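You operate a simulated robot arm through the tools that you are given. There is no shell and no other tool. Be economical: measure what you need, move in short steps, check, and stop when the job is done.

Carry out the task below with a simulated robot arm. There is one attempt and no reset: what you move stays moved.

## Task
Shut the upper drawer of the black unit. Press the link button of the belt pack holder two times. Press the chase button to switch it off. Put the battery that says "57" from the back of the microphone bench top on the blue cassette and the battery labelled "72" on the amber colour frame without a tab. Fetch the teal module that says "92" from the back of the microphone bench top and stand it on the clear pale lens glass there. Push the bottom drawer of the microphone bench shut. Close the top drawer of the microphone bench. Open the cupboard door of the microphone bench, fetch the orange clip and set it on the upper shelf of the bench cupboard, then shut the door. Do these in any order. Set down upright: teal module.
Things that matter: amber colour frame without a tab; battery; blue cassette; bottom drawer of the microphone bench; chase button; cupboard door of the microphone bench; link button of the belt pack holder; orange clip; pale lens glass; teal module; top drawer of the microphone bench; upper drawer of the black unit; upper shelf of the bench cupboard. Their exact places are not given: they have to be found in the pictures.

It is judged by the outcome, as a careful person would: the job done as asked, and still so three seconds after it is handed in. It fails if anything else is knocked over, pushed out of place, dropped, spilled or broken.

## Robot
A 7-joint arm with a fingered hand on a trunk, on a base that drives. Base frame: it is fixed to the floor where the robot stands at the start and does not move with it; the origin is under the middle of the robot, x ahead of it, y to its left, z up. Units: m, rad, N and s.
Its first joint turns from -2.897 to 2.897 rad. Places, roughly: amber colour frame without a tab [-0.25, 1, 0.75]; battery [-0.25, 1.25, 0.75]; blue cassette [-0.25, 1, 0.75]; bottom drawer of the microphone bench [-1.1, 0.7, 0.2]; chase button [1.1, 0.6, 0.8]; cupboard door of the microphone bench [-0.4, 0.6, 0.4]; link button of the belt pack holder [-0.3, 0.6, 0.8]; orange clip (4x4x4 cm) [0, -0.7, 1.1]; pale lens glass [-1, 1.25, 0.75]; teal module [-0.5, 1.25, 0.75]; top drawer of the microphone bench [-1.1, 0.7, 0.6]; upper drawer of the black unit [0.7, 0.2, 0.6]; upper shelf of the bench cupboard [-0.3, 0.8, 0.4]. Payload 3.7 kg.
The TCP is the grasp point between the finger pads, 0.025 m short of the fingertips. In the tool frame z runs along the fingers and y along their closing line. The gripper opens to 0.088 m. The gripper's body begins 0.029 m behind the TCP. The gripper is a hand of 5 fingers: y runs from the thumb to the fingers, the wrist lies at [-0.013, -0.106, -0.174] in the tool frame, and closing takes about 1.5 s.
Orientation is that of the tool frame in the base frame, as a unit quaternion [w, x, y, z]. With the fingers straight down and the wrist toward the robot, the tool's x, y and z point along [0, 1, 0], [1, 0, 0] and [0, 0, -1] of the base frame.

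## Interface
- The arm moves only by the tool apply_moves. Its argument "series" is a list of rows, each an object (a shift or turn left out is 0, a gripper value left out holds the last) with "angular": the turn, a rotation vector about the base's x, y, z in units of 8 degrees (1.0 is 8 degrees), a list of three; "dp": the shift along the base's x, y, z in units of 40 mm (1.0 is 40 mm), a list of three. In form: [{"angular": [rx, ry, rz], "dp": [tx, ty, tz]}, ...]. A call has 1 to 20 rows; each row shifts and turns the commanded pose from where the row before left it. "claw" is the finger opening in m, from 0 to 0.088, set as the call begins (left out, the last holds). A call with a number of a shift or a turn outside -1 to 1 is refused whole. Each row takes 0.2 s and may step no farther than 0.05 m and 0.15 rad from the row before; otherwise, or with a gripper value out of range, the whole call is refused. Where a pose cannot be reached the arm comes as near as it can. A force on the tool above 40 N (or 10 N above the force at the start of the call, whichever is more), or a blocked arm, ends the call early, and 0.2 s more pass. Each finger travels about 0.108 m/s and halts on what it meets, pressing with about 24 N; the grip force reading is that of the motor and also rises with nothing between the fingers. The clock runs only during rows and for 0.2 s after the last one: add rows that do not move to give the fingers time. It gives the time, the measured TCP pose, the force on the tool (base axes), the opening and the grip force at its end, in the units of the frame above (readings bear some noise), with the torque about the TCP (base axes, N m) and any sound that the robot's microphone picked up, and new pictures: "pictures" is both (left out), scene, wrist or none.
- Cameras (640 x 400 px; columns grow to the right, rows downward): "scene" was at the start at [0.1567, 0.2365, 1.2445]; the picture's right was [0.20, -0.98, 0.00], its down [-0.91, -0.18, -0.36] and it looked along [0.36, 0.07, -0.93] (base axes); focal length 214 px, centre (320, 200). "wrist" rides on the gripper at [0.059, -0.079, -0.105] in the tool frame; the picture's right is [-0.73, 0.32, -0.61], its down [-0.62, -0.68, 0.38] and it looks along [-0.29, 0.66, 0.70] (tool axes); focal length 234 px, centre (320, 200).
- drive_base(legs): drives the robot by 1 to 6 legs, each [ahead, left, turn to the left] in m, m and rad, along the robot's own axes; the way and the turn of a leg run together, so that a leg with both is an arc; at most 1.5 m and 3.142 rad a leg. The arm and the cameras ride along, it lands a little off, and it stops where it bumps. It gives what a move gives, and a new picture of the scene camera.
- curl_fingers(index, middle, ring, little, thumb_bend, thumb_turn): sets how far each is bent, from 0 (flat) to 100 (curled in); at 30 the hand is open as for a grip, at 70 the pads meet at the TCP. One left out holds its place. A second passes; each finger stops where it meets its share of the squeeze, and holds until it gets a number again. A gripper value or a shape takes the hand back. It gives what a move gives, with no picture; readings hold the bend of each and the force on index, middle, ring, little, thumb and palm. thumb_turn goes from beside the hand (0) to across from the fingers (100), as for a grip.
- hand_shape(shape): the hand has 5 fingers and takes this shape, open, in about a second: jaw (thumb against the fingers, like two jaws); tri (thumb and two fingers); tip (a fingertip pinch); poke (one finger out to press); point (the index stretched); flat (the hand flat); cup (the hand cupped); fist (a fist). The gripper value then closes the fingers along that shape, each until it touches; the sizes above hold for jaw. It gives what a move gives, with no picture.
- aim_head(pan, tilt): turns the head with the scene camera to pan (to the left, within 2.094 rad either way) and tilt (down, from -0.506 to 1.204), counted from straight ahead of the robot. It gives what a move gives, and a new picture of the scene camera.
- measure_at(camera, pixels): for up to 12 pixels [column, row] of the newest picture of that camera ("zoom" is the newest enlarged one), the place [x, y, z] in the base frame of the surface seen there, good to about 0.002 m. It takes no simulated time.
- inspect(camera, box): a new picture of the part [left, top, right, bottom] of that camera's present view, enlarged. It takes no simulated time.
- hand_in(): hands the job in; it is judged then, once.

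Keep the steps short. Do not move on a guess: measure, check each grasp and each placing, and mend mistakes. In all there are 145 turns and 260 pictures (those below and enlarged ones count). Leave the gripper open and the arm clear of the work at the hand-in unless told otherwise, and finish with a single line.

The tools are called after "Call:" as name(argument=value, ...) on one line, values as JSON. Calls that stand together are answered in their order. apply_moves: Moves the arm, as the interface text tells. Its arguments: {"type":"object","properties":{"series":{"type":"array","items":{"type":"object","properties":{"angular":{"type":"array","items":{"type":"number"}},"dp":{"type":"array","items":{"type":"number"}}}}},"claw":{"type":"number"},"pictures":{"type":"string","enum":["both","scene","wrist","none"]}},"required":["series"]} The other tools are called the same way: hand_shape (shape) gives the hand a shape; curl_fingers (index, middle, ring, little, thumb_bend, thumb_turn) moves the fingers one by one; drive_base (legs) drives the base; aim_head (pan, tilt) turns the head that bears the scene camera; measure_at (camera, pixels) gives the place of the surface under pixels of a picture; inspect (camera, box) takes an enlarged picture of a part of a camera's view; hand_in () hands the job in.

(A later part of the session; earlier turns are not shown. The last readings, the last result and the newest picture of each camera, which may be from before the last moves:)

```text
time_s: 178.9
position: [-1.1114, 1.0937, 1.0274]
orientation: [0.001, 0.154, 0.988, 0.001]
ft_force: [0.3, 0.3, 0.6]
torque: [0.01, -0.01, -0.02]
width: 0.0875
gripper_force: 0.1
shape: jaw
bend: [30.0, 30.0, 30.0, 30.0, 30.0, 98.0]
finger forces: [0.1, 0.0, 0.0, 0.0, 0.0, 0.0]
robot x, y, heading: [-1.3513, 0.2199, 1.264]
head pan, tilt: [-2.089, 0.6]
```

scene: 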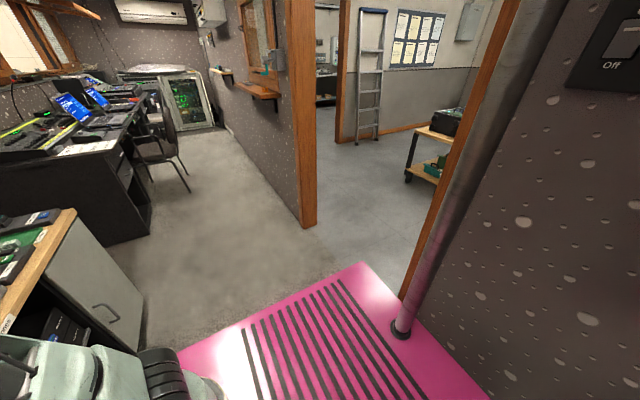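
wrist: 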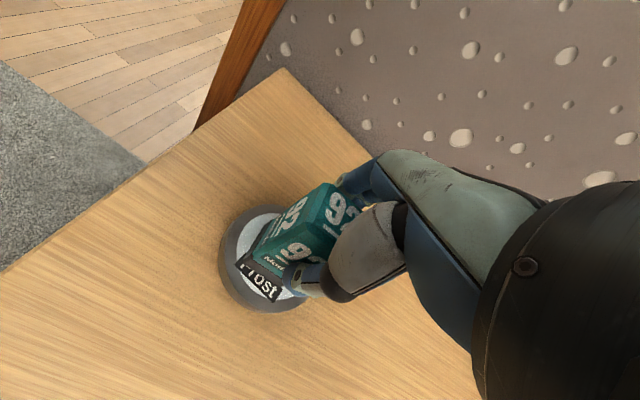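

Call:
measure_at(camera="scene", pixels=[[480, 390], [405, 300], [420, 390], [620, 330], [305, 225], [500, 250], [400, 328]])

Call:
aim_head(pan=2.09, tilt=0.9)

Call:
measure_at(camera="scene", pixels=[[100, 250], [200, 250], [30, 250], [250, 230], [160, 310], [150, 380], [400, 250], [480, 250]])

```text
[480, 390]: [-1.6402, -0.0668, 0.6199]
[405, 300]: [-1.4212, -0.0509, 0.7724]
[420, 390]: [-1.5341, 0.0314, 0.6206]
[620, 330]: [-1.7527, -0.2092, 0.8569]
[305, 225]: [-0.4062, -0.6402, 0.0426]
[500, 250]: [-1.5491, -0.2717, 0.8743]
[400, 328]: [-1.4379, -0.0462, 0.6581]
```

```text
time_s: 182.3
position: [-1.1104, 1.0933, 1.0257]
orientation: [0.0, 0.154, 0.988, 0.0]
ft_force: [0.7, -0.5, 0.4]
torque: [0.03, 0.02, -0.01]
width: 0.0877
gripper_force: 0.2
shape: jaw
bend: [30.0, 30.0, 30.0, 30.0, 30.0, 98.0]
finger forces: [0.0, 0.0, 0.0, 0.0, 0.0, 0.0]
robot x, y, heading: [-1.3451, 0.2215, 1.27]
head pan, tilt: [2.089, 0.901]
```

scene: 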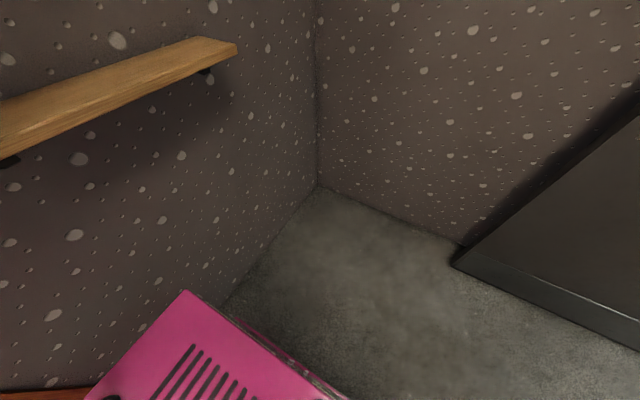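

```text
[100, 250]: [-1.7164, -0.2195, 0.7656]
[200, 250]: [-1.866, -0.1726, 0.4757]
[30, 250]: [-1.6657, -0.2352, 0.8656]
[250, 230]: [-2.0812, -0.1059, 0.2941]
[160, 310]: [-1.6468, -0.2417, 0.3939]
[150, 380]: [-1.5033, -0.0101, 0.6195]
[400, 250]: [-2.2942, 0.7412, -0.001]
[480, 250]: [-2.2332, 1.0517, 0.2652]
```

The wall behind leaves little room, so I'll push the drawers from the right side: stand with the robot facing left along the bench, pushing laterally. Drive: back 5 cm, right 0.5, turn left 90°, then reverse 0.42.

Call:
drive_base(legs=[[-0.05, 0, 0], [0, -0.5, 0], [0, 0, 1.58], [-0.42, 0, 0]])

Call:
aim_head(pan=-0.3, tilt=0.8)

```text
time_s: 191.8
position: [-1.3642, 0.125, 1.0255]
orientation: [0.0, -0.598, 0.802, 0.002]
ft_force: [0.8, -0.6, 0.0]
torque: [-0.03, 0.04, 0.02]
width: 0.0875
gripper_force: 0.1
shape: jaw
bend: [30.0, 30.0, 30.0, 30.0, 30.0, 98.0]
finger forces: [0.0, 0.0, 0.0, 0.1, 0.1, 0.0]
robot x, y, heading: [-0.4848, -0.0948, 2.853]
head pan, tilt: [2.089, 0.901]
```

scene: 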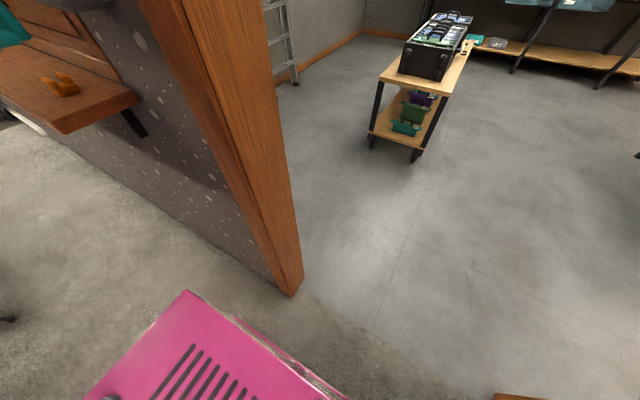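

```text
time_s: 194.0
position: [-1.3633, 0.1236, 1.0256]
orientation: [0.0, -0.597, 0.802, 0.001]
ft_force: [0.1, -0.2, 0.0]
torque: [-0.03, -0.04, -0.02]
width: 0.0879
gripper_force: 0.0
shape: jaw
bend: [30.0, 30.0, 30.0, 30.0, 30.0, 98.0]
finger forces: [0.1, 0.0, 0.0, 0.0, 0.0, 0.0]
robot x, y, heading: [-0.4864, -0.0948, 2.853]
head pan, tilt: [-0.3, 0.799]
```

scene: 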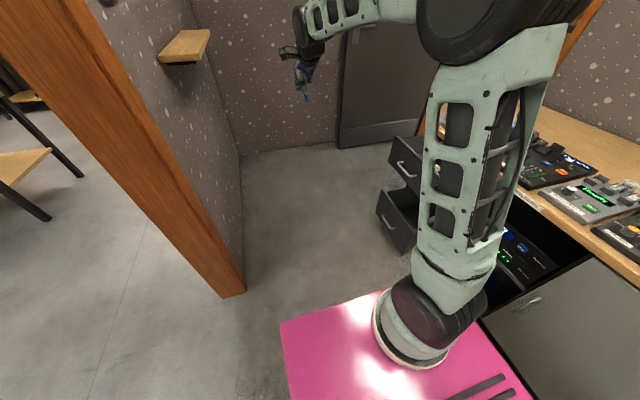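

Positioned. Move right 0.25 toward the bench, and zoom on the drawers.

Call:
drive_base(legs=[[0, -0.25, 0]])

Call:
inspect(camera="scene", box=[360, 120, 480, 260])

```text
time_s: 195.8
position: [-1.2962, 0.3606, 1.0256]
orientation: [0.0, -0.599, 0.801, 0.001]
ft_force: [-0.1, 0.4, 0.7]
torque: [0.01, -0.01, -0.03]
width: 0.0877
gripper_force: 0.0
shape: jaw
bend: [30.0, 30.0, 30.0, 30.0, 30.0, 98.0]
finger forces: [0.0, 0.0, 0.1, 0.1, 0.1, 0.0]
robot x, y, heading: [-0.4157, 0.1426, 2.856]
head pan, tilt: [-0.3, 0.799]
```

scene: 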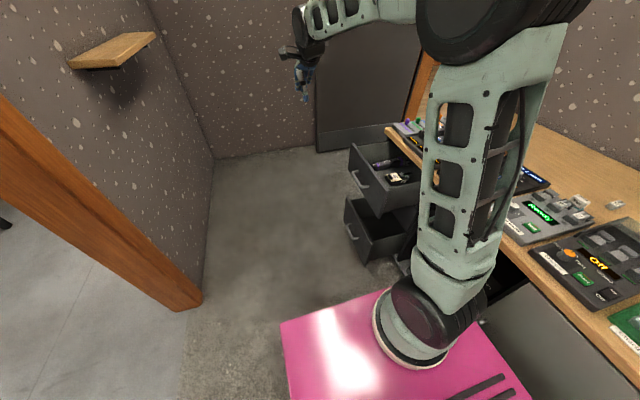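

```text
2.86 times, centred on (420, 190) of scene
```

zoom: 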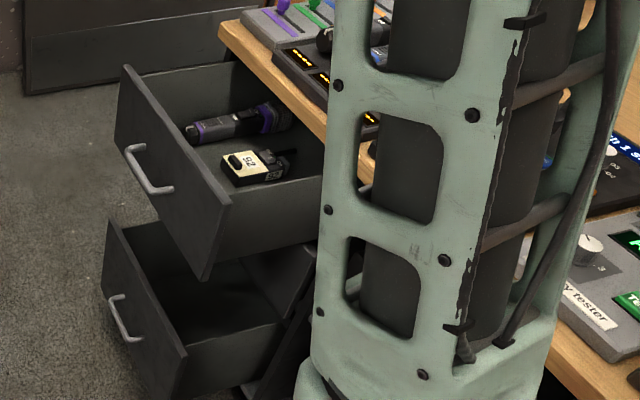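

Call:
measure_at(camera="zoom", pixels=[[150, 180], [130, 150], [168, 190], [125, 75], [222, 200], [205, 260], [123, 320], [112, 300], [137, 340], [115, 230], [178, 355], [175, 150]])

```text
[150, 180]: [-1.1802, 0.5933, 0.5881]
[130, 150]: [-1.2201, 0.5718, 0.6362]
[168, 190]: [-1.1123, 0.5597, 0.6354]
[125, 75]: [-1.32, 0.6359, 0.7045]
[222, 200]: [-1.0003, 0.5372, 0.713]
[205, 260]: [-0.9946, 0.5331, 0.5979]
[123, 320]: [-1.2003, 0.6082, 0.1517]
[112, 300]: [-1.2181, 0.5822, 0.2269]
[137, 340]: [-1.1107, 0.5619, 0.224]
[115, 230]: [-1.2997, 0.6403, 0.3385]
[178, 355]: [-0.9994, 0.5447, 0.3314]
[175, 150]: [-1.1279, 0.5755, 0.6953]
```

Top handle at z≈0.636, d‑offset known. Lower the closed hand in front of the top drawer, tilt fingers toward it.

Call:
apply_moves(series=[{"dp": [0.15, 0.2, -0.96]}, {"dp": [0.15, 0.2, -0.96]}, {"dp": [0.15, 0.2, -0.96]}, {"dp": [0.15, 0.2, -0.96]}, {"dp": [0.15, 0.2, -0.96]}, {"dp": [0.15, 0.2, -0.96]}, {"dp": [0.15, 0.2, -0.96]}, {"dp": [0.15, 0.2, -0.96]}, {"dp": [0.15, 0.2, -0.96]}, {"dp": [0.15, 0.2, -0.96]}, {"dp": [0, 0, 0], "angular": [0.86, -0.26, 0]}, {"dp": [0, 0, 0], "angular": [0.86, -0.26, 0]}, {"dp": [0, 0, 0], "angular": [0.86, -0.26, 0]}], claw=0.0, pictures="both")

```text
time_s: 198.6
position: [-1.235, 0.4426, 0.6436]
orientation: [0.151, -0.587, 0.787, 0.113]
ft_force: [0.2, 1.2, -0.5]
torque: [-0.01, -0.01, 0.02]
width: 0.0
gripper_force: 23.9
shape: jaw
bend: [70.0, 70.0, 70.0, 70.0, 39.0, 100.0]
finger forces: [0.0, 0.0, 0.1, 0.0, 0.0, 0.0]
robot x, y, heading: [-0.4167, 0.1424, 2.861]
head pan, tilt: [-0.3, 0.799]
```

scene: 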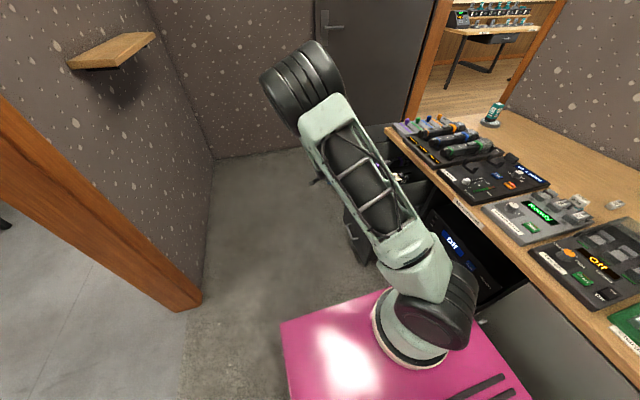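
wrist: 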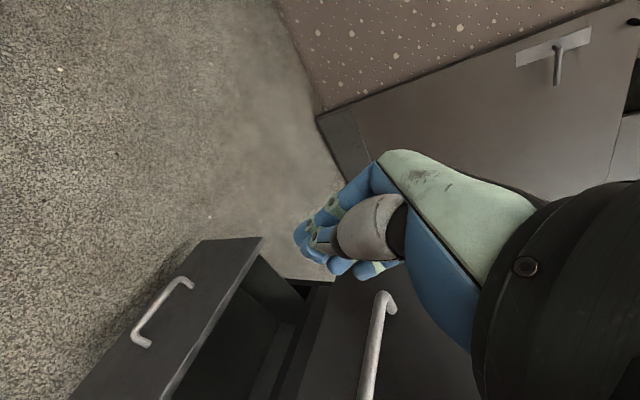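

Call:
apply_moves(series=[{"dp": [0.2, 0.65, 0]}, {"dp": [0.2, 0.65, 0]}, {"dp": [0.15, 0.48, 0]}, {"dp": [0.15, 0.48, 0]}, {"dp": [0.15, 0.48, 0]}, {"dp": [0.15, 0.48, 0]}, {"dp": [0.15, 0.48, 0]}], pictures="both")

```text
time_s: 200.2
position: [-1.1898, 0.5895, 0.641]
orientation: [0.151, -0.589, 0.786, 0.113]
ft_force: [-0.8, 0.6, 0.6]
torque: [0.0, 0.0, 0.04]
width: 0.0
gripper_force: 24.1
shape: jaw
bend: [70.0, 70.0, 70.0, 70.0, 39.0, 100.0]
finger forces: [0.0, 0.1, 0.1, 0.1, 0.1, 0.1]
robot x, y, heading: [-0.4129, 0.1431, 2.857]
head pan, tilt: [-0.3, 0.799]
```

scene: 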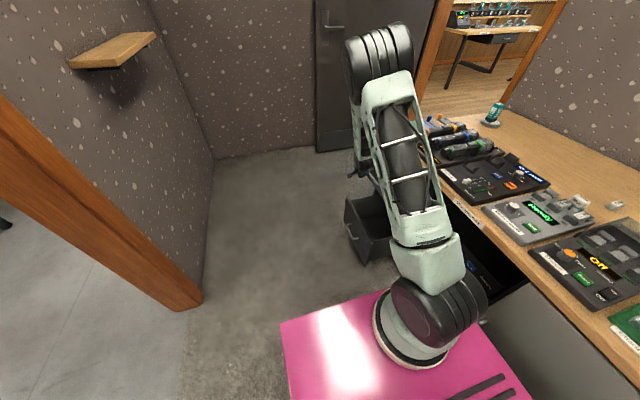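
wrist: 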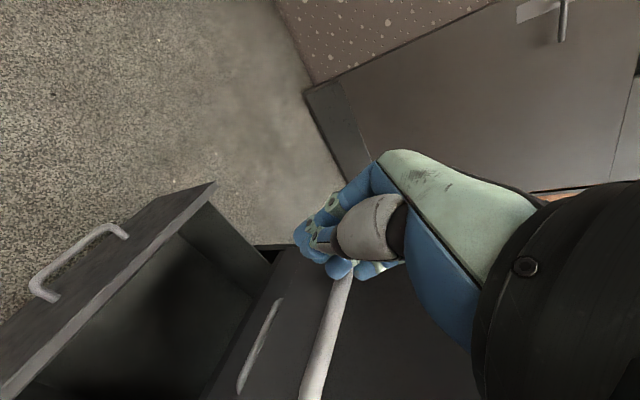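

Drawer is moving. Continue.

Call:
apply_moves(series=[{"dp": [0.15, 0.48, 0]}, {"dp": [0.15, 0.48, 0]}, {"dp": [0.15, 0.48, 0]}, {"dp": [0.1, 0.33, 0]}, {"dp": [0.1, 0.33, 0]}], pictures="wrist")

```text
time_s: 201.4
position: [-1.163, 0.6734, 0.6427]
orientation: [0.151, -0.588, 0.786, 0.112]
ft_force: [0.2, -0.5, 0.3]
torque: [0.03, -0.02, -0.01]
width: 0.0001
gripper_force: 23.7
shape: jaw
bend: [70.0, 70.0, 70.0, 70.0, 39.0, 100.0]
finger forces: [0.0, 0.1, 0.0, 0.0, 0.0, 0.0]
robot x, y, heading: [-0.4179, 0.1419, 2.859]
head pan, tilt: [-0.3, 0.799]
```

wrist: 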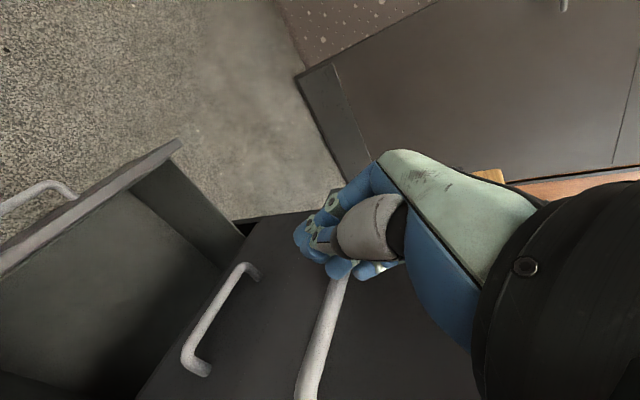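

Call:
apply_moves(series=[{"dp": [0.08, 0.25, 0]}, {"dp": [0.08, 0.25, 0]}, {"dp": [0.08, 0.25, 0]}, {"dp": [0.06, 0.2, 0]}, {"dp": [0.06, 0.2, 0]}, {"dp": [0.06, 0.2, 0]}, {"dp": [0.06, 0.2, 0]}], pictures="wrist")

```text
time_s: 203.1
position: [-1.1499, 0.7278, 0.6429]
orientation: [0.147, -0.592, 0.784, 0.113]
ft_force: [-0.1, -11.9, 8.8]
torque: [0.05, -0.19, -0.07]
width: 0.0001
gripper_force: 24.3
shape: jaw
bend: [70.0, 70.0, 72.0, 70.0, 39.0, 100.0]
finger forces: [0.1, 3.4, 8.7, 0.1, 0.0, 0.0]
robot x, y, heading: [-0.414, 0.1421, 2.859]
head pan, tilt: [-0.3, 0.799]
stopped in row 7: the force on the tool passed its limit at 43 N (the readings are from after the stop); the commanded pose is now the measured one
```

wrist: 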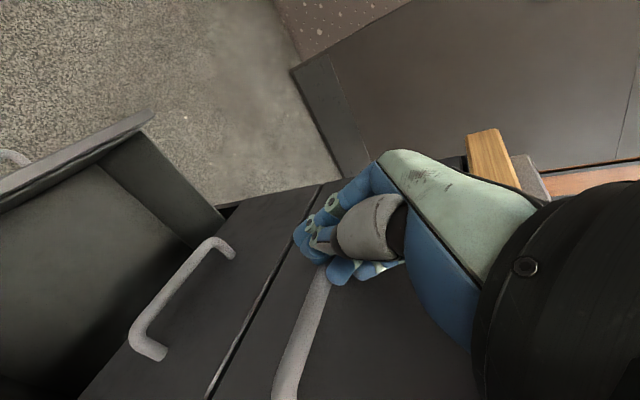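

Call:
measure_at(camera="wrist", pixels=[[350, 350], [340, 300], [240, 310], [260, 240], [280, 265], [225, 380], [300, 215], [420, 370]])

```text
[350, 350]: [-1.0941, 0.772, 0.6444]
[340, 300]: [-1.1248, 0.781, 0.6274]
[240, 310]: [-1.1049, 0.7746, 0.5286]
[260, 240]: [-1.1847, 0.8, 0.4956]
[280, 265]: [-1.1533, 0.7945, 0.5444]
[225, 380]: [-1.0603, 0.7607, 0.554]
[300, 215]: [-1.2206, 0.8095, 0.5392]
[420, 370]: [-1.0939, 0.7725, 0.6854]
```

Top front is coplanar with the middle one (closed). Back off and lower to the bottom drawer's handle height (z≈0.225).

Call:
apply_moves(series=[{"dp": [-0.27, -0.87, 0]}, {"dp": [-0.27, -0.87, 0]}, {"dp": [-0.27, -0.87, 0]}, {"dp": [-0.27, -0.87, 0]}, {"dp": [-0.27, -0.87, 0]}, {"dp": [-0.27, -0.87, 0]}, {"dp": [-0.27, -0.87, 0]}, {"dp": [-0.27, -0.87, 0]}, {"dp": [0, 0, -1]}, {"dp": [0, 0, -1]}, {"dp": [0, 0, -1]}, {"dp": [0, 0, -1]}, {"dp": [0, 0, -1]}, {"dp": [0, 0, -1]}, {"dp": [0, 0, -1]}, {"dp": [0, 0, -1]}, {"dp": [0, 0, -1]}, {"dp": [0, 0, -1]}], pictures="both")

```text
time_s: 206.8
position: [-1.2361, 0.4502, 0.2406]
orientation: [0.148, -0.591, 0.785, 0.113]
ft_force: [0.6, -0.2, 0.4]
torque: [0.02, -0.02, -0.03]
width: 0.0
gripper_force: 23.8
shape: jaw
bend: [70.0, 70.0, 70.0, 70.0, 40.0, 100.0]
finger forces: [0.0, 0.0, 0.0, 0.0, 0.0, 0.0]
robot x, y, heading: [-0.4187, 0.1437, 2.862]
head pan, tilt: [-0.3, 0.799]
```

scene: 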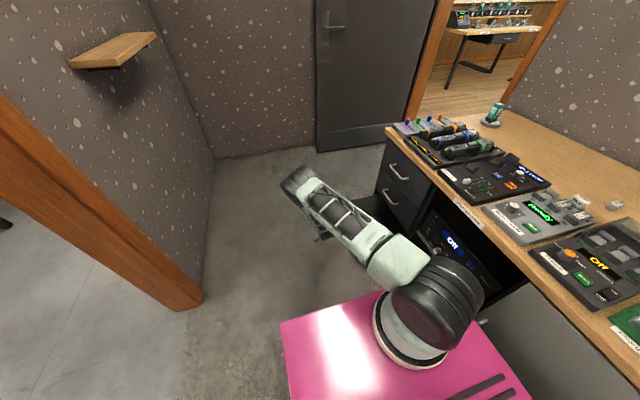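
wrist: 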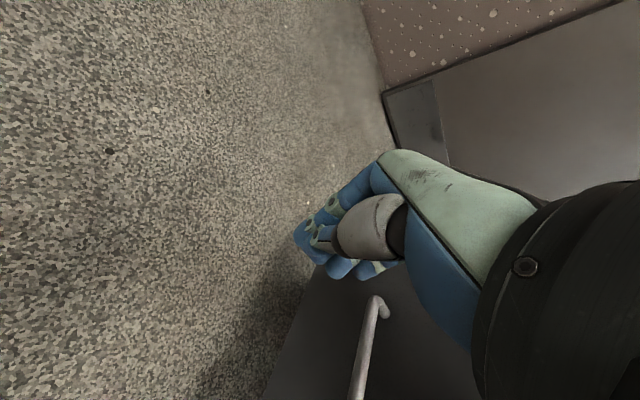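

Reached. Push along d.

Call:
apply_moves(series=[{"dp": [0.2, 0.65, 0]}, {"dp": [0.2, 0.65, 0]}, {"dp": [0.15, 0.48, 0]}, {"dp": [0.15, 0.48, 0]}, {"dp": [0.15, 0.48, 0]}, {"dp": [0.15, 0.48, 0]}, {"dp": [0.15, 0.48, 0]}, {"dp": [0.15, 0.48, 0]}, {"dp": [0.15, 0.48, 0]}], pictures="both")

```text
time_s: 208.8
position: [-1.1776, 0.6371, 0.2412]
orientation: [0.149, -0.592, 0.784, 0.113]
ft_force: [-0.8, 0.0, 0.4]
torque: [-0.01, 0.0, 0.01]
width: 0.0
gripper_force: 23.7
shape: jaw
bend: [70.0, 70.0, 70.0, 70.0, 40.0, 100.0]
finger forces: [0.0, 0.1, 0.0, 0.0, 0.1, 0.0]
robot x, y, heading: [-0.4165, 0.1417, 2.865]
head pan, tilt: [-0.3, 0.799]
```

scene: 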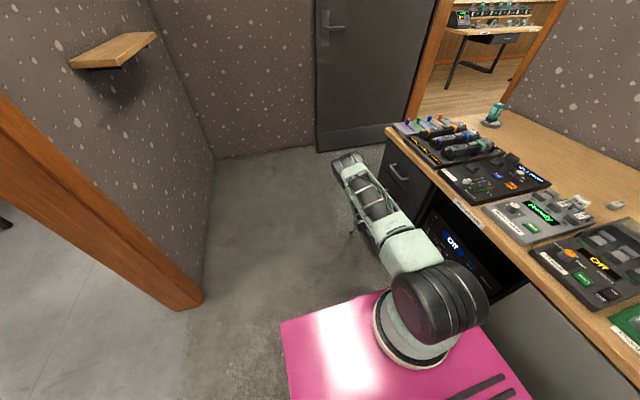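
wrist: 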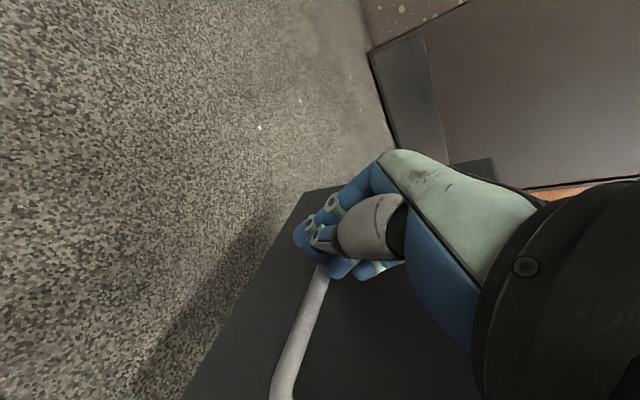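

Call:
apply_moves(series=[{"dp": [0.12, 0.4, 0]}, {"dp": [0.12, 0.4, 0]}, {"dp": [0.08, 0.25, 0]}, {"dp": [0.08, 0.25, 0]}, {"dp": [0.08, 0.25, 0]}, {"dp": [0.06, 0.2, 0]}, {"dp": [0.06, 0.2, 0]}, {"dp": [0.06, 0.2, 0]}, {"dp": [0.06, 0.2, 0]}], pictures="wrist")

Call:
measure_at(camera="wrist", pixels=[[350, 350], [340, 320], [240, 350], [420, 370], [300, 215], [280, 380], [260, 280]])

```text
time_s: 210.8
position: [-1.1514, 0.7259, 0.2398]
orientation: [0.146, -0.594, 0.783, 0.113]
ft_force: [-10.1, -29.4, -3.1]
torque: [-0.56, 0.24, -0.13]
width: 0.0
gripper_force: 24.1
shape: jaw
bend: [70.0, 70.0, 70.0, 70.0, 40.0, 100.0]
finger forces: [0.0, 44.2, 0.8, 0.0, 0.1, 0.0]
robot x, y, heading: [-0.4153, 0.144, 2.863]
head pan, tilt: [-0.3, 0.799]
```

wrist: 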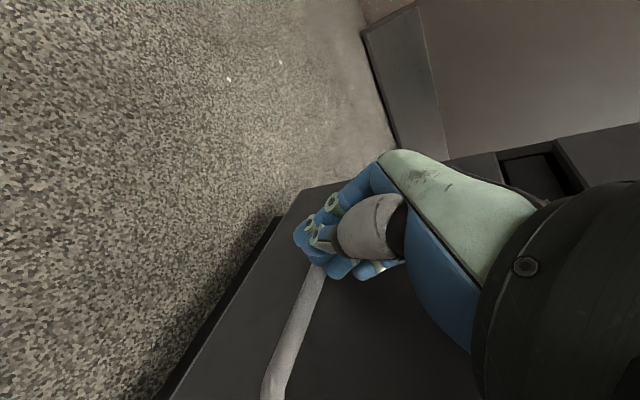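

```text
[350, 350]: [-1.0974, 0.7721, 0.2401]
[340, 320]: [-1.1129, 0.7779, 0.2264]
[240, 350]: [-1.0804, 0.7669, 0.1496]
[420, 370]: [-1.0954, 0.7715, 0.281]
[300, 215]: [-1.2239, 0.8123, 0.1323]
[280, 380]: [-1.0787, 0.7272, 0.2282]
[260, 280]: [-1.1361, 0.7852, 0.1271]
```

Bottom front is flush too (same plane). Withdraw, rise and untilt.

Call:
apply_moves(series=[{"dp": [-0.27, -0.87, 0]}, {"dp": [-0.27, -0.87, 0]}, {"dp": [-0.27, -0.87, 0]}, {"dp": [-0.27, -0.87, 0]}, {"dp": [-0.27, -0.87, 0]}, {"dp": [-0.27, -0.87, 0.3]}, {"dp": [0, 0, 1], "angular": [-0.86, 0.26, 0]}, {"dp": [0, 0, 1], "angular": [-0.86, 0.26, 0]}, {"dp": [0, 0, 1], "angular": [-0.86, 0.26, 0]}, {"dp": [0, 0, 1]}, {"dp": [0, 0, 1]}, {"dp": [0, 0, 1]}, {"dp": [0, 0, 1]}, {"dp": [0, 0, 1]}, {"dp": [0, 0, 1]}, {"dp": [0, 0, 1]}, {"dp": [0, 0, 1]}, {"dp": [0, 0, 1]}, {"dp": [0, 0, 1]}, {"dp": [0, 0, 1]}], claw=0.088, pictures="none")

Call:
apply_moves(series=[{"dp": [0, 0, 1]}, {"dp": [0, 0, 1]}, {"dp": [0, 0, 1]}, {"dp": [0, 0, 1]}, {"dp": [0, 0, 1]}, {"dp": [0, 0, 1]}], pictures="none")

Call:
drive_base(legs=[[0, 0.25, 0], [0.5, 0, 0], [0, 0, -3.14], [-0.56, 0, 0]])

```text
time_s: 215.1
position: [-1.2136, 0.522, 0.8129]
orientation: [-0.003, -0.601, 0.799, 0.002]
ft_force: [-0.1, -0.3, -0.4]
torque: [0.02, 0.0, -0.04]
width: 0.0879
gripper_force: 0.1
shape: jaw
bend: [30.0, 30.0, 30.0, 30.0, 30.0, 98.0]
finger forces: [0.0, 0.0, 0.0, 0.1, 0.1, 0.1]
robot x, y, heading: [-0.4137, 0.1446, 2.86]
head pan, tilt: [-0.3, 0.799]
```

```text
time_s: 216.4
position: [-1.2157, 0.5228, 1.0534]
orientation: [-0.003, -0.602, 0.799, 0.002]
ft_force: [0.4, 0.2, -0.3]
torque: [-0.03, 0.0, -0.02]
width: 0.0876
gripper_force: 0.0
shape: jaw
bend: [30.0, 30.0, 30.0, 30.0, 30.0, 98.0]
finger forces: [0.0, 0.0, 0.1, 0.0, 0.1, 0.0]
robot x, y, heading: [-0.4163, 0.141, 2.86]
head pan, tilt: [-0.3, 0.799]
```

```text
time_s: 231.0
position: [-0.7157, -0.1725, 1.0548]
orientation: [0.002, 0.8, 0.6, 0.003]
ft_force: [0.2, 0.0, -0.3]
torque: [-0.03, -0.02, -0.01]
width: 0.0878
gripper_force: 0.0
shape: jaw
bend: [30.0, 30.0, 30.0, 30.0, 30.0, 98.0]
finger forces: [0.0, 0.0, 0.0, 0.0, 0.0, 0.0]
robot x, y, heading: [-1.5128, 0.2077, -0.284]
head pan, tilt: [-0.3, 0.799]
```

scene: 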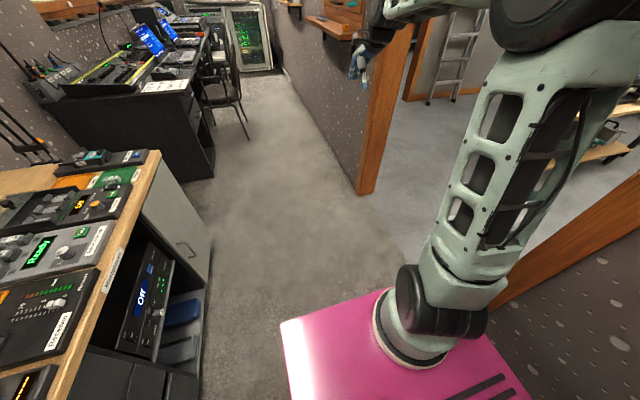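

Now move left 0.26 along the bench side and look at the cupboard door handle.

Call:
drive_base(legs=[[0, 0.26, -0.012]])

Call:
aim_head(pan=0.2, tilt=0.8)

Call:
inspect(camera="scene", box=[240, 110, 440, 300])

```text
time_s: 232.9
position: [-0.6482, 0.0597, 1.0542]
orientation: [0.003, 0.805, 0.593, 0.003]
ft_force: [0.4, 0.1, -0.3]
torque: [0.0, -0.02, -0.03]
width: 0.0878
gripper_force: 0.1
shape: jaw
bend: [30.0, 30.0, 30.0, 30.0, 30.0, 98.0]
finger forces: [0.0, 0.1, 0.0, 0.0, 0.0, 0.1]
robot x, y, heading: [-1.4404, 0.4542, -0.301]
head pan, tilt: [-0.3, 0.799]
```

scene: 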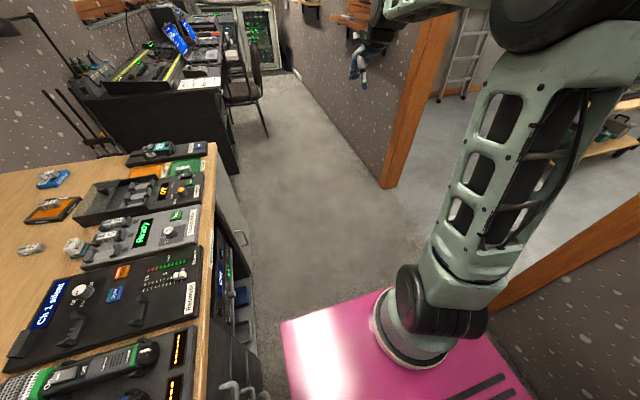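

```text
time_s: 233.8
position: [-0.6488, 0.0598, 1.0536]
orientation: [0.002, 0.805, 0.593, 0.004]
ft_force: [0.3, -0.1, -0.5]
torque: [-0.03, -0.01, -0.04]
width: 0.0877
gripper_force: 0.0
shape: jaw
bend: [30.0, 30.0, 30.0, 30.0, 30.0, 98.0]
finger forces: [0.1, 0.1, 0.0, 0.0, 0.0, 0.0]
robot x, y, heading: [-1.4395, 0.4565, -0.303]
head pan, tilt: [0.201, 0.799]
```

scene: 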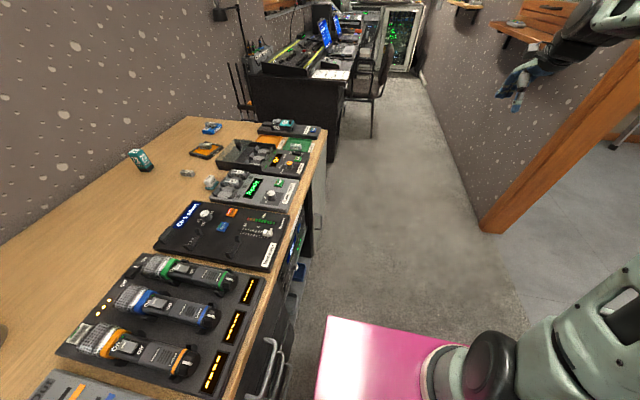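

```text
2.11 times, centred on (340, 205) of scene
```

zoom: 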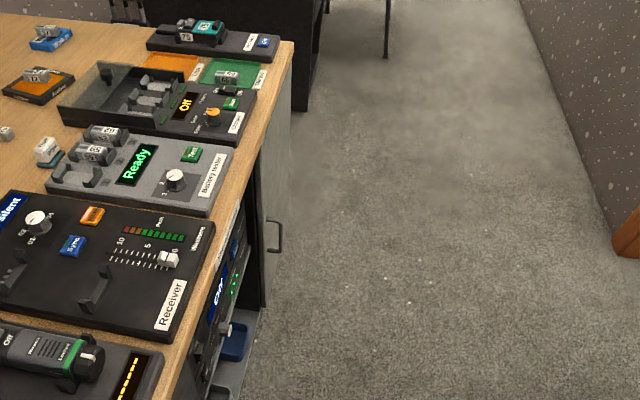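

Call:
measure_at(camera="zoom", pixels=[[281, 230], [280, 245], [272, 222], [270, 252], [283, 222], [262, 270], [266, 200], [285, 150], [265, 300]])

```text
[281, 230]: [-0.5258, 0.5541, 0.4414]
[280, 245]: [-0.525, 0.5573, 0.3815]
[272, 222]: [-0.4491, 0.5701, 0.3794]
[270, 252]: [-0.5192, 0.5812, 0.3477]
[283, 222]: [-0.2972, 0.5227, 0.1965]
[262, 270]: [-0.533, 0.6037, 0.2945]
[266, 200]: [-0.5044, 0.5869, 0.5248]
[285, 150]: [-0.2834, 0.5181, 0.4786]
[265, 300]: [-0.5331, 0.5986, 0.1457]
```

Handle: vertical bar at (‑0.526,0.554), z≈0.35–0.47, 3.5 cm off the door. Bring the open hand in front of it, tilted so the fingertips lead, straddling the bar.

Call:
apply_moves(series=[{"dp": [0.155, 0.7, -0.95]}, {"dp": [0.155, 0.7, -0.95]}, {"dp": [0.155, 0.7, -0.95]}, {"dp": [0.155, 0.7, -0.95]}, {"dp": [0.155, 0.7, -0.95]}, {"dp": [0.155, 0.7, -0.95]}, {"dp": [0.155, 0.7, -0.95]}, {"dp": [0.155, 0.7, -0.95]}, {"dp": [0.155, 0.7, -0.95]}, {"dp": [0.155, 0.7, -0.95]}, {"dp": [0.155, 0.7, -0.95]}, {"dp": [0.155, 0.7, -0.95]}, {"dp": [0, 0, -0.9], "angular": [0.86, -0.26, 0]}, {"dp": [0, 0, -0.9], "angular": [0.86, -0.26, 0]}, {"dp": [0, 0, -0.9], "angular": [0.86, -0.26, 0]}, {"dp": [0, 0, -0.9]}, {"dp": [0, 0, -0.9]}], claw=0.088, pictures="both")

```text
time_s: 237.4
position: [-0.5724, 0.3963, 0.4164]
orientation: [-0.11, 0.791, 0.582, 0.153]
ft_force: [0.7, 0.2, -0.1]
torque: [0.02, -0.01, 0.01]
width: 0.0879
gripper_force: 0.0
shape: jaw
bend: [30.0, 30.0, 30.0, 30.0, 30.0, 98.0]
finger forces: [0.1, 0.1, 0.1, 0.0, 0.1, 0.1]
robot x, y, heading: [-1.4369, 0.4543, -0.304]
head pan, tilt: [0.201, 0.799]
```

scene: 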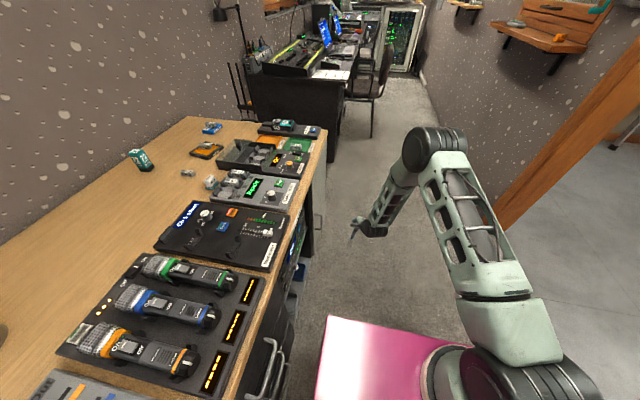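
wrist: 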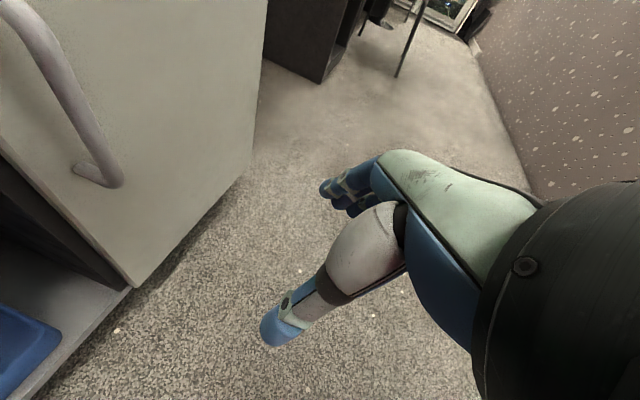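

Call:
measure_at(camera="wrist", pixels=[[110, 175], [90, 130], [60, 70], [85, 172], [200, 150], [30, 20]])

Call:
apply_moves(series=[{"dp": [0.22, 0.71, 0]}, {"dp": [0.22, 0.71, 0]}, {"dp": [0.22, 0.71, 0]}], pictures="wrist")

```text
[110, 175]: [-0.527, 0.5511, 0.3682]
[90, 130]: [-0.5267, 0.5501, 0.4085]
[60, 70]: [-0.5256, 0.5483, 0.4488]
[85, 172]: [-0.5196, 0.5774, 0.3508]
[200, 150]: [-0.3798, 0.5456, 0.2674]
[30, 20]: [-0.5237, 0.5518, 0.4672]
```

```text
time_s: 238.2
position: [-0.5458, 0.478, 0.4176]
orientation: [-0.11, 0.791, 0.582, 0.152]
ft_force: [-0.3, -0.8, -0.7]
torque: [-0.03, 0.01, -0.01]
width: 0.0879
gripper_force: 0.0
shape: jaw
bend: [30.0, 30.0, 30.0, 30.0, 30.0, 98.0]
finger forces: [0.0, 0.0, 0.1, 0.0, 0.1, 0.0]
robot x, y, heading: [-1.4403, 0.4572, -0.303]
head pan, tilt: [0.201, 0.799]
```

wrist: 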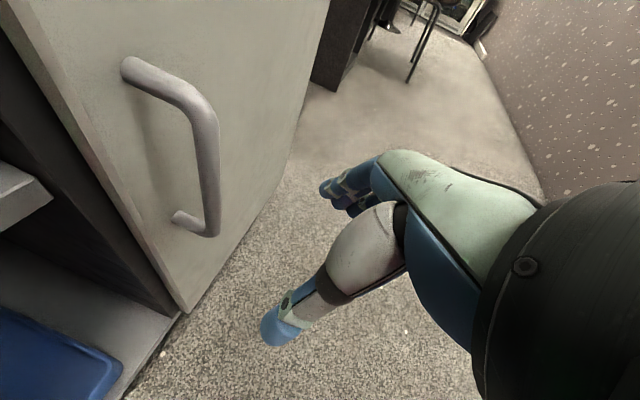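

Call:
apply_moves(series=[{"dp": [0.2, 0.64, 0]}, {"dp": [0.18, 0.57, 0]}, {"dp": [0.1, 0.33, 0]}], pictures="wrist")

Call:
inspect(camera="wrist", box=[180, 120, 440, 360])

```text
time_s: 239.0
position: [-0.5288, 0.5411, 0.4172]
orientation: [-0.11, 0.79, 0.583, 0.152]
ft_force: [-0.4, 1.0, -0.2]
torque: [0.01, 0.01, 0.03]
width: 0.0876
gripper_force: 0.1
shape: jaw
bend: [30.0, 30.0, 30.0, 30.0, 30.0, 98.0]
finger forces: [0.0, 0.0, 0.0, 0.0, 0.0, 0.0]
robot x, y, heading: [-1.4408, 0.4526, -0.303]
head pan, tilt: [0.201, 0.799]
```

wrist: 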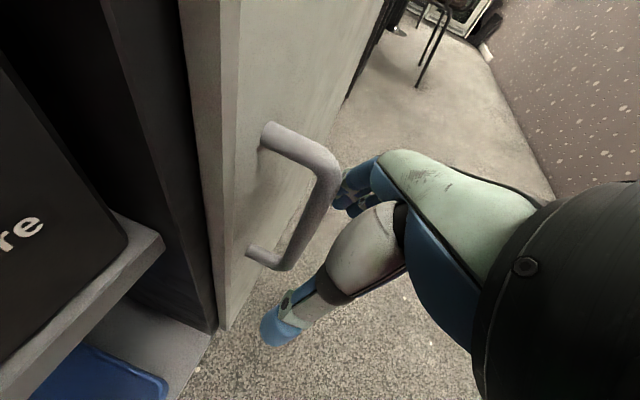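

```text
1.67 times, centred on (310, 240) of wrist
```

zoom: 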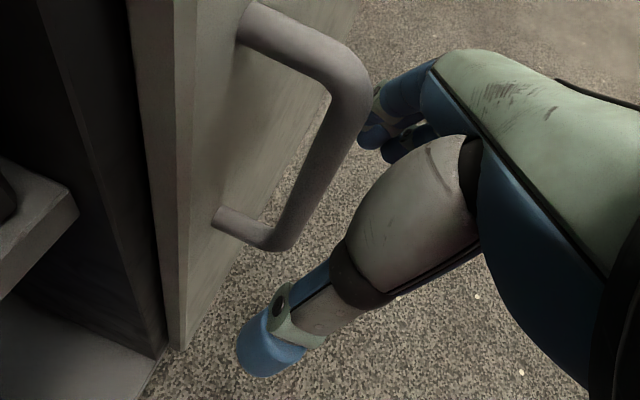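

The bar is between thumb and fingers. Advance 1 cm more and close.

Call:
apply_moves(series=[{"dp": [0.07, 0.24, 0]}, {"dp": [0, 0, 0]}, {"dp": [0, 0, 0]}, {"dp": [0, 0, 0]}, {"dp": [0, 0, 0]}, {"dp": [0, 0, 0]}, {"dp": [0, 0, 0]}, {"dp": [0, 0, 0]}, {"dp": [0, 0, 0]}, {"dp": [0, 0, 0]}], claw=0.0, pictures="wrist")

Call:
inspect(camera="wrist", box=[180, 120, 440, 360])

```text
time_s: 241.2
position: [-0.5256, 0.552, 0.4178]
orientation: [-0.109, 0.791, 0.582, 0.152]
ft_force: [-4.5, 2.2, -3.7]
torque: [-0.04, 0.05, 0.04]
width: 0.0044
gripper_force: 23.5
shape: jaw
bend: [71.0, 64.0, 70.0, 70.0, 71.0, 100.0]
finger forces: [8.1, 8.5, 0.0, 0.0, 20.1, 0.1]
robot x, y, heading: [-1.4422, 0.4535, -0.306]
head pan, tilt: [0.201, 0.799]
```

wrist: 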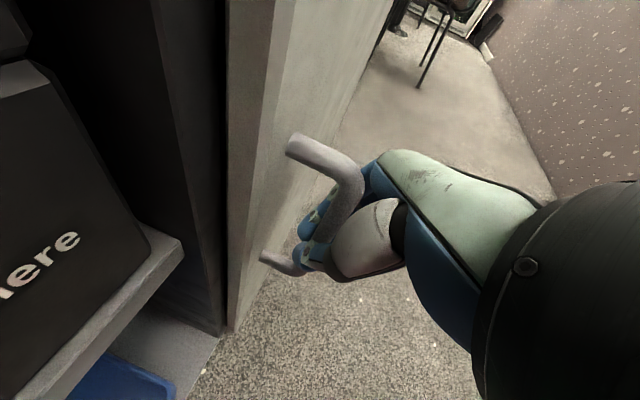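

```text
1.67 times, centred on (310, 240) of wrist
```

zoom: 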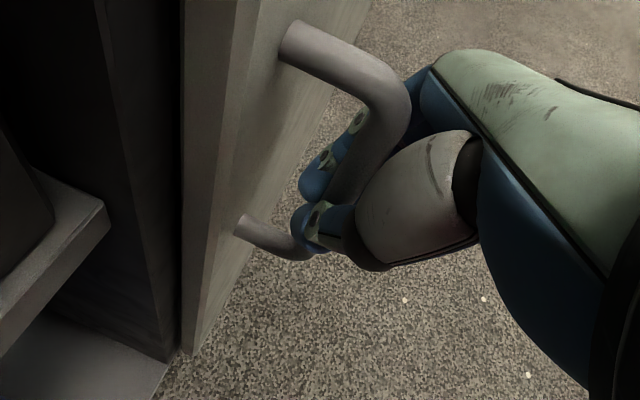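

Hooked securely (index behind the bar). Pull the door along its arc about the right hinge, turning the hand with it.

Call:
apply_moves(series=[{"dp": [-0.1, -0.69, 0], "angular": [0, 0, 0.5]}, {"dp": [-0.04, -0.7, 0], "angular": [0, 0, 0.5]}, {"dp": [0.02, -0.7, 0], "angular": [0, 0, 0.5]}, {"dp": [0.08, -0.7, 0], "angular": [0, 0, 0.5]}, {"dp": [0.14, -0.69, 0], "angular": [0, 0, 0.5]}], pictures="both")

```text
time_s: 242.4
position: [-0.5218, 0.4114, 0.4184]
orientation: [-0.135, 0.677, 0.712, 0.132]
ft_force: [1.0, 2.5, -3.2]
torque: [-0.09, -0.07, -0.03]
width: 0.0045
gripper_force: 24.3
shape: jaw
bend: [72.0, 62.0, 70.0, 70.0, 72.0, 100.0]
finger forces: [10.5, 11.7, 0.0, 0.0, 17.7, 0.1]
robot x, y, heading: [-1.4422, 0.4567, -0.306]
head pan, tilt: [0.201, 0.799]
```

scene: 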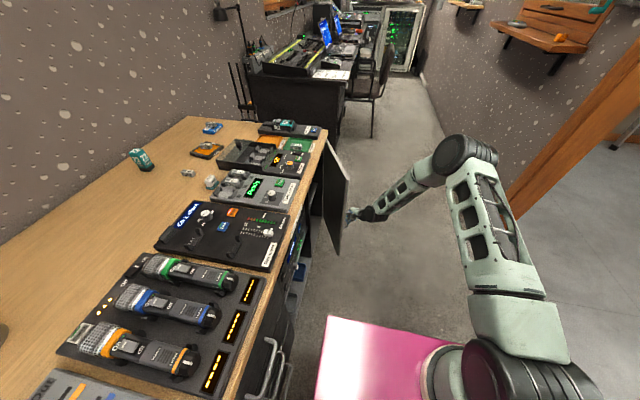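
wrist: 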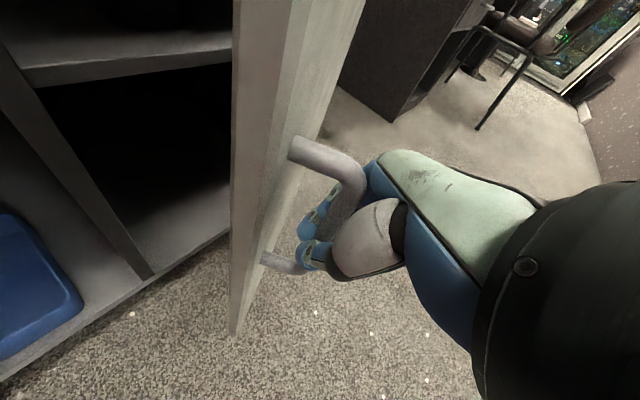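

Call:
apply_moves(series=[{"dp": [0.2, -0.67, 0], "angular": [0, 0, 0.5]}, {"dp": [0.26, -0.65, 0], "angular": [0, 0, 0.5]}, {"dp": [0.32, -0.63, 0], "angular": [0, 0, 0.5]}, {"dp": [0.37, -0.6, 0], "angular": [0, 0, 0.5]}, {"dp": [0.42, -0.56, 0], "angular": [0, 0, 0.5]}, {"dp": [0.47, -0.53, 0], "angular": [0, 0, 0.5]}, {"dp": [0.51, -0.48, 0], "angular": [0, 0, 0.5]}], pictures="both")

```text
time_s: 244.0
position: [-0.4186, 0.2471, 0.4175]
orientation: [-0.162, 0.484, 0.854, 0.095]
ft_force: [13.3, 17.4, -8.3]
torque: [0.07, -0.25, 0.02]
width: 0.0055
gripper_force: 24.0
shape: jaw
bend: [72.0, 57.0, 70.0, 70.0, 74.0, 100.0]
finger forces: [19.7, 14.8, 0.1, 0.0, 11.6, 0.0]
robot x, y, heading: [-1.4385, 0.4556, -0.304]
head pan, tilt: [0.201, 0.799]
```

scene: 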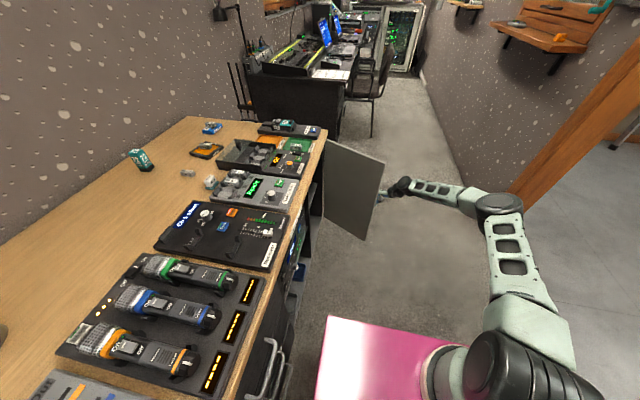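
wrist: 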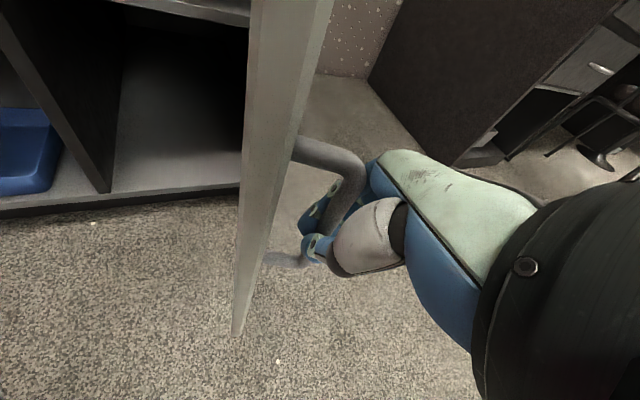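

Call:
apply_moves(series=[{"dp": [0.62, -0.36, 0], "angular": [0, 0, 0.5]}, {"dp": [0.66, -0.3, 0], "angular": [0, 0, 0.5]}, {"dp": [0.68, -0.25, 0], "angular": [0, 0, 0.5]}, {"dp": [0.7, -0.2, 0], "angular": [0, 0, 0.5]}], pictures="both")

```text
time_s: 245.0
position: [-0.3731, 0.2208, 0.4195]
orientation: [-0.175, 0.37, 0.909, 0.077]
ft_force: [5.2, 10.4, -2.6]
torque: [0.15, 0.34, 0.05]
width: 0.0044
gripper_force: 24.2
shape: jaw
bend: [72.0, 58.0, 70.0, 70.0, 77.0, 100.0]
finger forces: [8.4, 10.7, 0.1, 0.0, 0.1, 2.5]
out of reach, approached as far as the arm can: row 3, 4
robot x, y, heading: [-1.4365, 0.4538, -0.301]
head pan, tilt: [0.201, 0.799]
stopped in row 4: the force on the tool passed its limit at 41 N (the readings are from after the stop); the commanded pose is now the measured one
```

scene: 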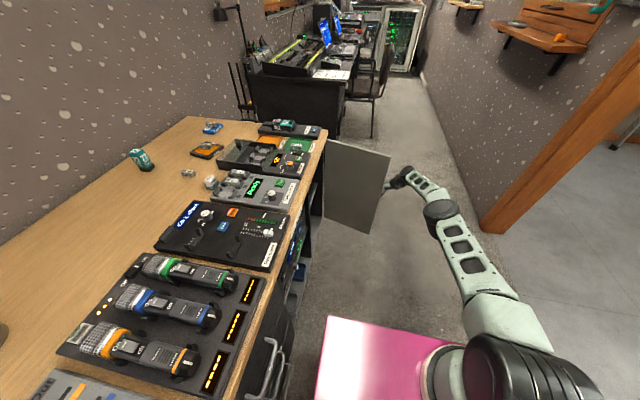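
wrist: 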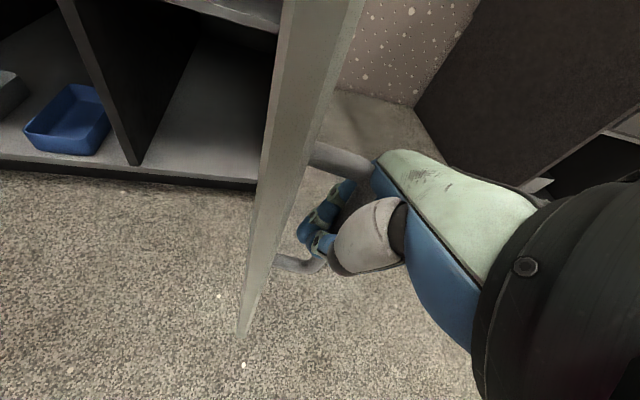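

Door is ~70° open, arm at its reach limit. Drive the base forward 8 cm to swing it on to about 85–90° while still holding.

Call:
drive_base(legs=[[0.08, 0, 0]])

```text
time_s: 246.1
position: [-0.2976, 0.1944, 0.4191]
orientation: [-0.175, 0.37, 0.909, 0.076]
ft_force: [1.8, 13.6, -2.5]
torque: [0.05, 0.35, 0.2]
width: 0.0043
gripper_force: 23.9
shape: jaw
bend: [72.0, 59.0, 70.0, 70.0, 77.0, 100.0]
finger forces: [8.1, 11.2, 0.1, 0.0, 14.0, 4.8]
robot x, y, heading: [-1.3656, 0.4299, -0.304]
head pan, tilt: [0.201, 0.799]
```

scene: 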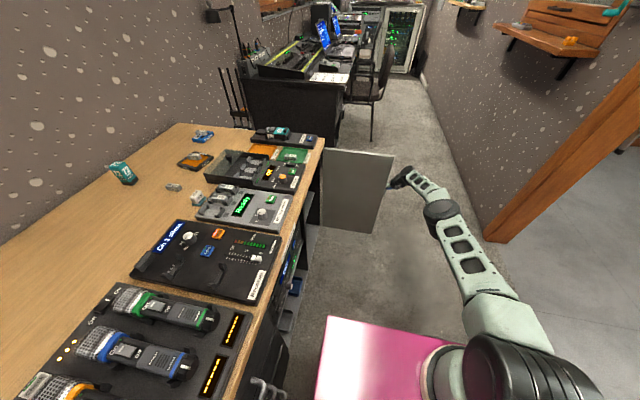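

Call:
drive_base(legs=[[0.06, 0, 0]])

Call:
apply_moves(series=[{"dp": [0, 0, 0]}, {"dp": [0, 0, 0]}, {"dp": [0, 0, 0]}, {"dp": [0, 0, 0]}, {"dp": [0, 0, 0]}], claw=0.088, pictures="wrist")

```text
time_s: 247.2
position: [-0.2411, 0.1879, 0.4196]
orientation: [-0.179, 0.364, 0.911, 0.078]
ft_force: [-0.5, 2.8, -0.5]
torque: [0.43, 0.3, 0.03]
width: 0.004
gripper_force: 23.6
shape: jaw
bend: [72.0, 60.0, 70.0, 70.0, 77.0, 100.0]
finger forces: [3.3, 10.3, 0.1, 0.1, 0.0, 7.7]
robot x, y, heading: [-1.3095, 0.4097, -0.302]
head pan, tilt: [0.201, 0.799]
stopped in leg 1: the force on the tool passed its limit at 43 N (the readings are from after the stop); the commanded pose is now the measured one
```

scene: 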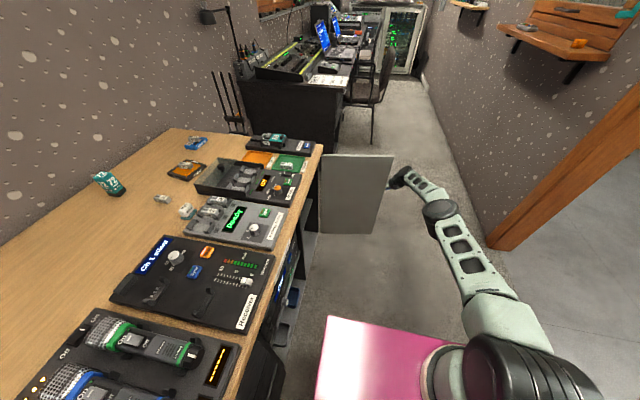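

```text
time_s: 248.4
position: [-0.2401, 0.1875, 0.4186]
orientation: [-0.179, 0.364, 0.911, 0.079]
ft_force: [-0.7, -0.4, 0.9]
torque: [0.01, 0.02, 0.0]
width: 0.0877
gripper_force: 0.0
shape: jaw
bend: [30.0, 30.0, 30.0, 30.0, 30.0, 98.0]
finger forces: [0.1, 0.1, 0.0, 0.1, 0.0, 0.0]
robot x, y, heading: [-1.3058, 0.4152, -0.302]
head pan, tilt: [0.201, 0.799]
```

wrist: 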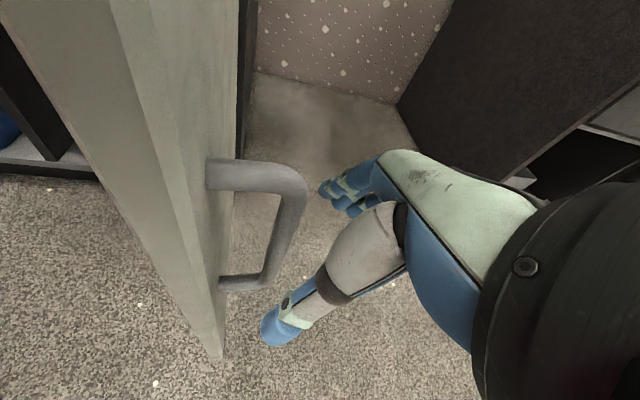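

Call:
measure_at(camera="wrist", pixels=[[288, 230], [300, 190], [265, 275], [240, 180], [345, 185], [270, 330], [215, 340], [335, 190]])

```text
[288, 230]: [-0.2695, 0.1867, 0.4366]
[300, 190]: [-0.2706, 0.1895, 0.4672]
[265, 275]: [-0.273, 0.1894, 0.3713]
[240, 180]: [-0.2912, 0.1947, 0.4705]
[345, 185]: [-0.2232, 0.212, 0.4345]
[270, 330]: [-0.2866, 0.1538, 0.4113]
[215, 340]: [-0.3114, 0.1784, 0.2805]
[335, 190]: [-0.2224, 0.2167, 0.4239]
```

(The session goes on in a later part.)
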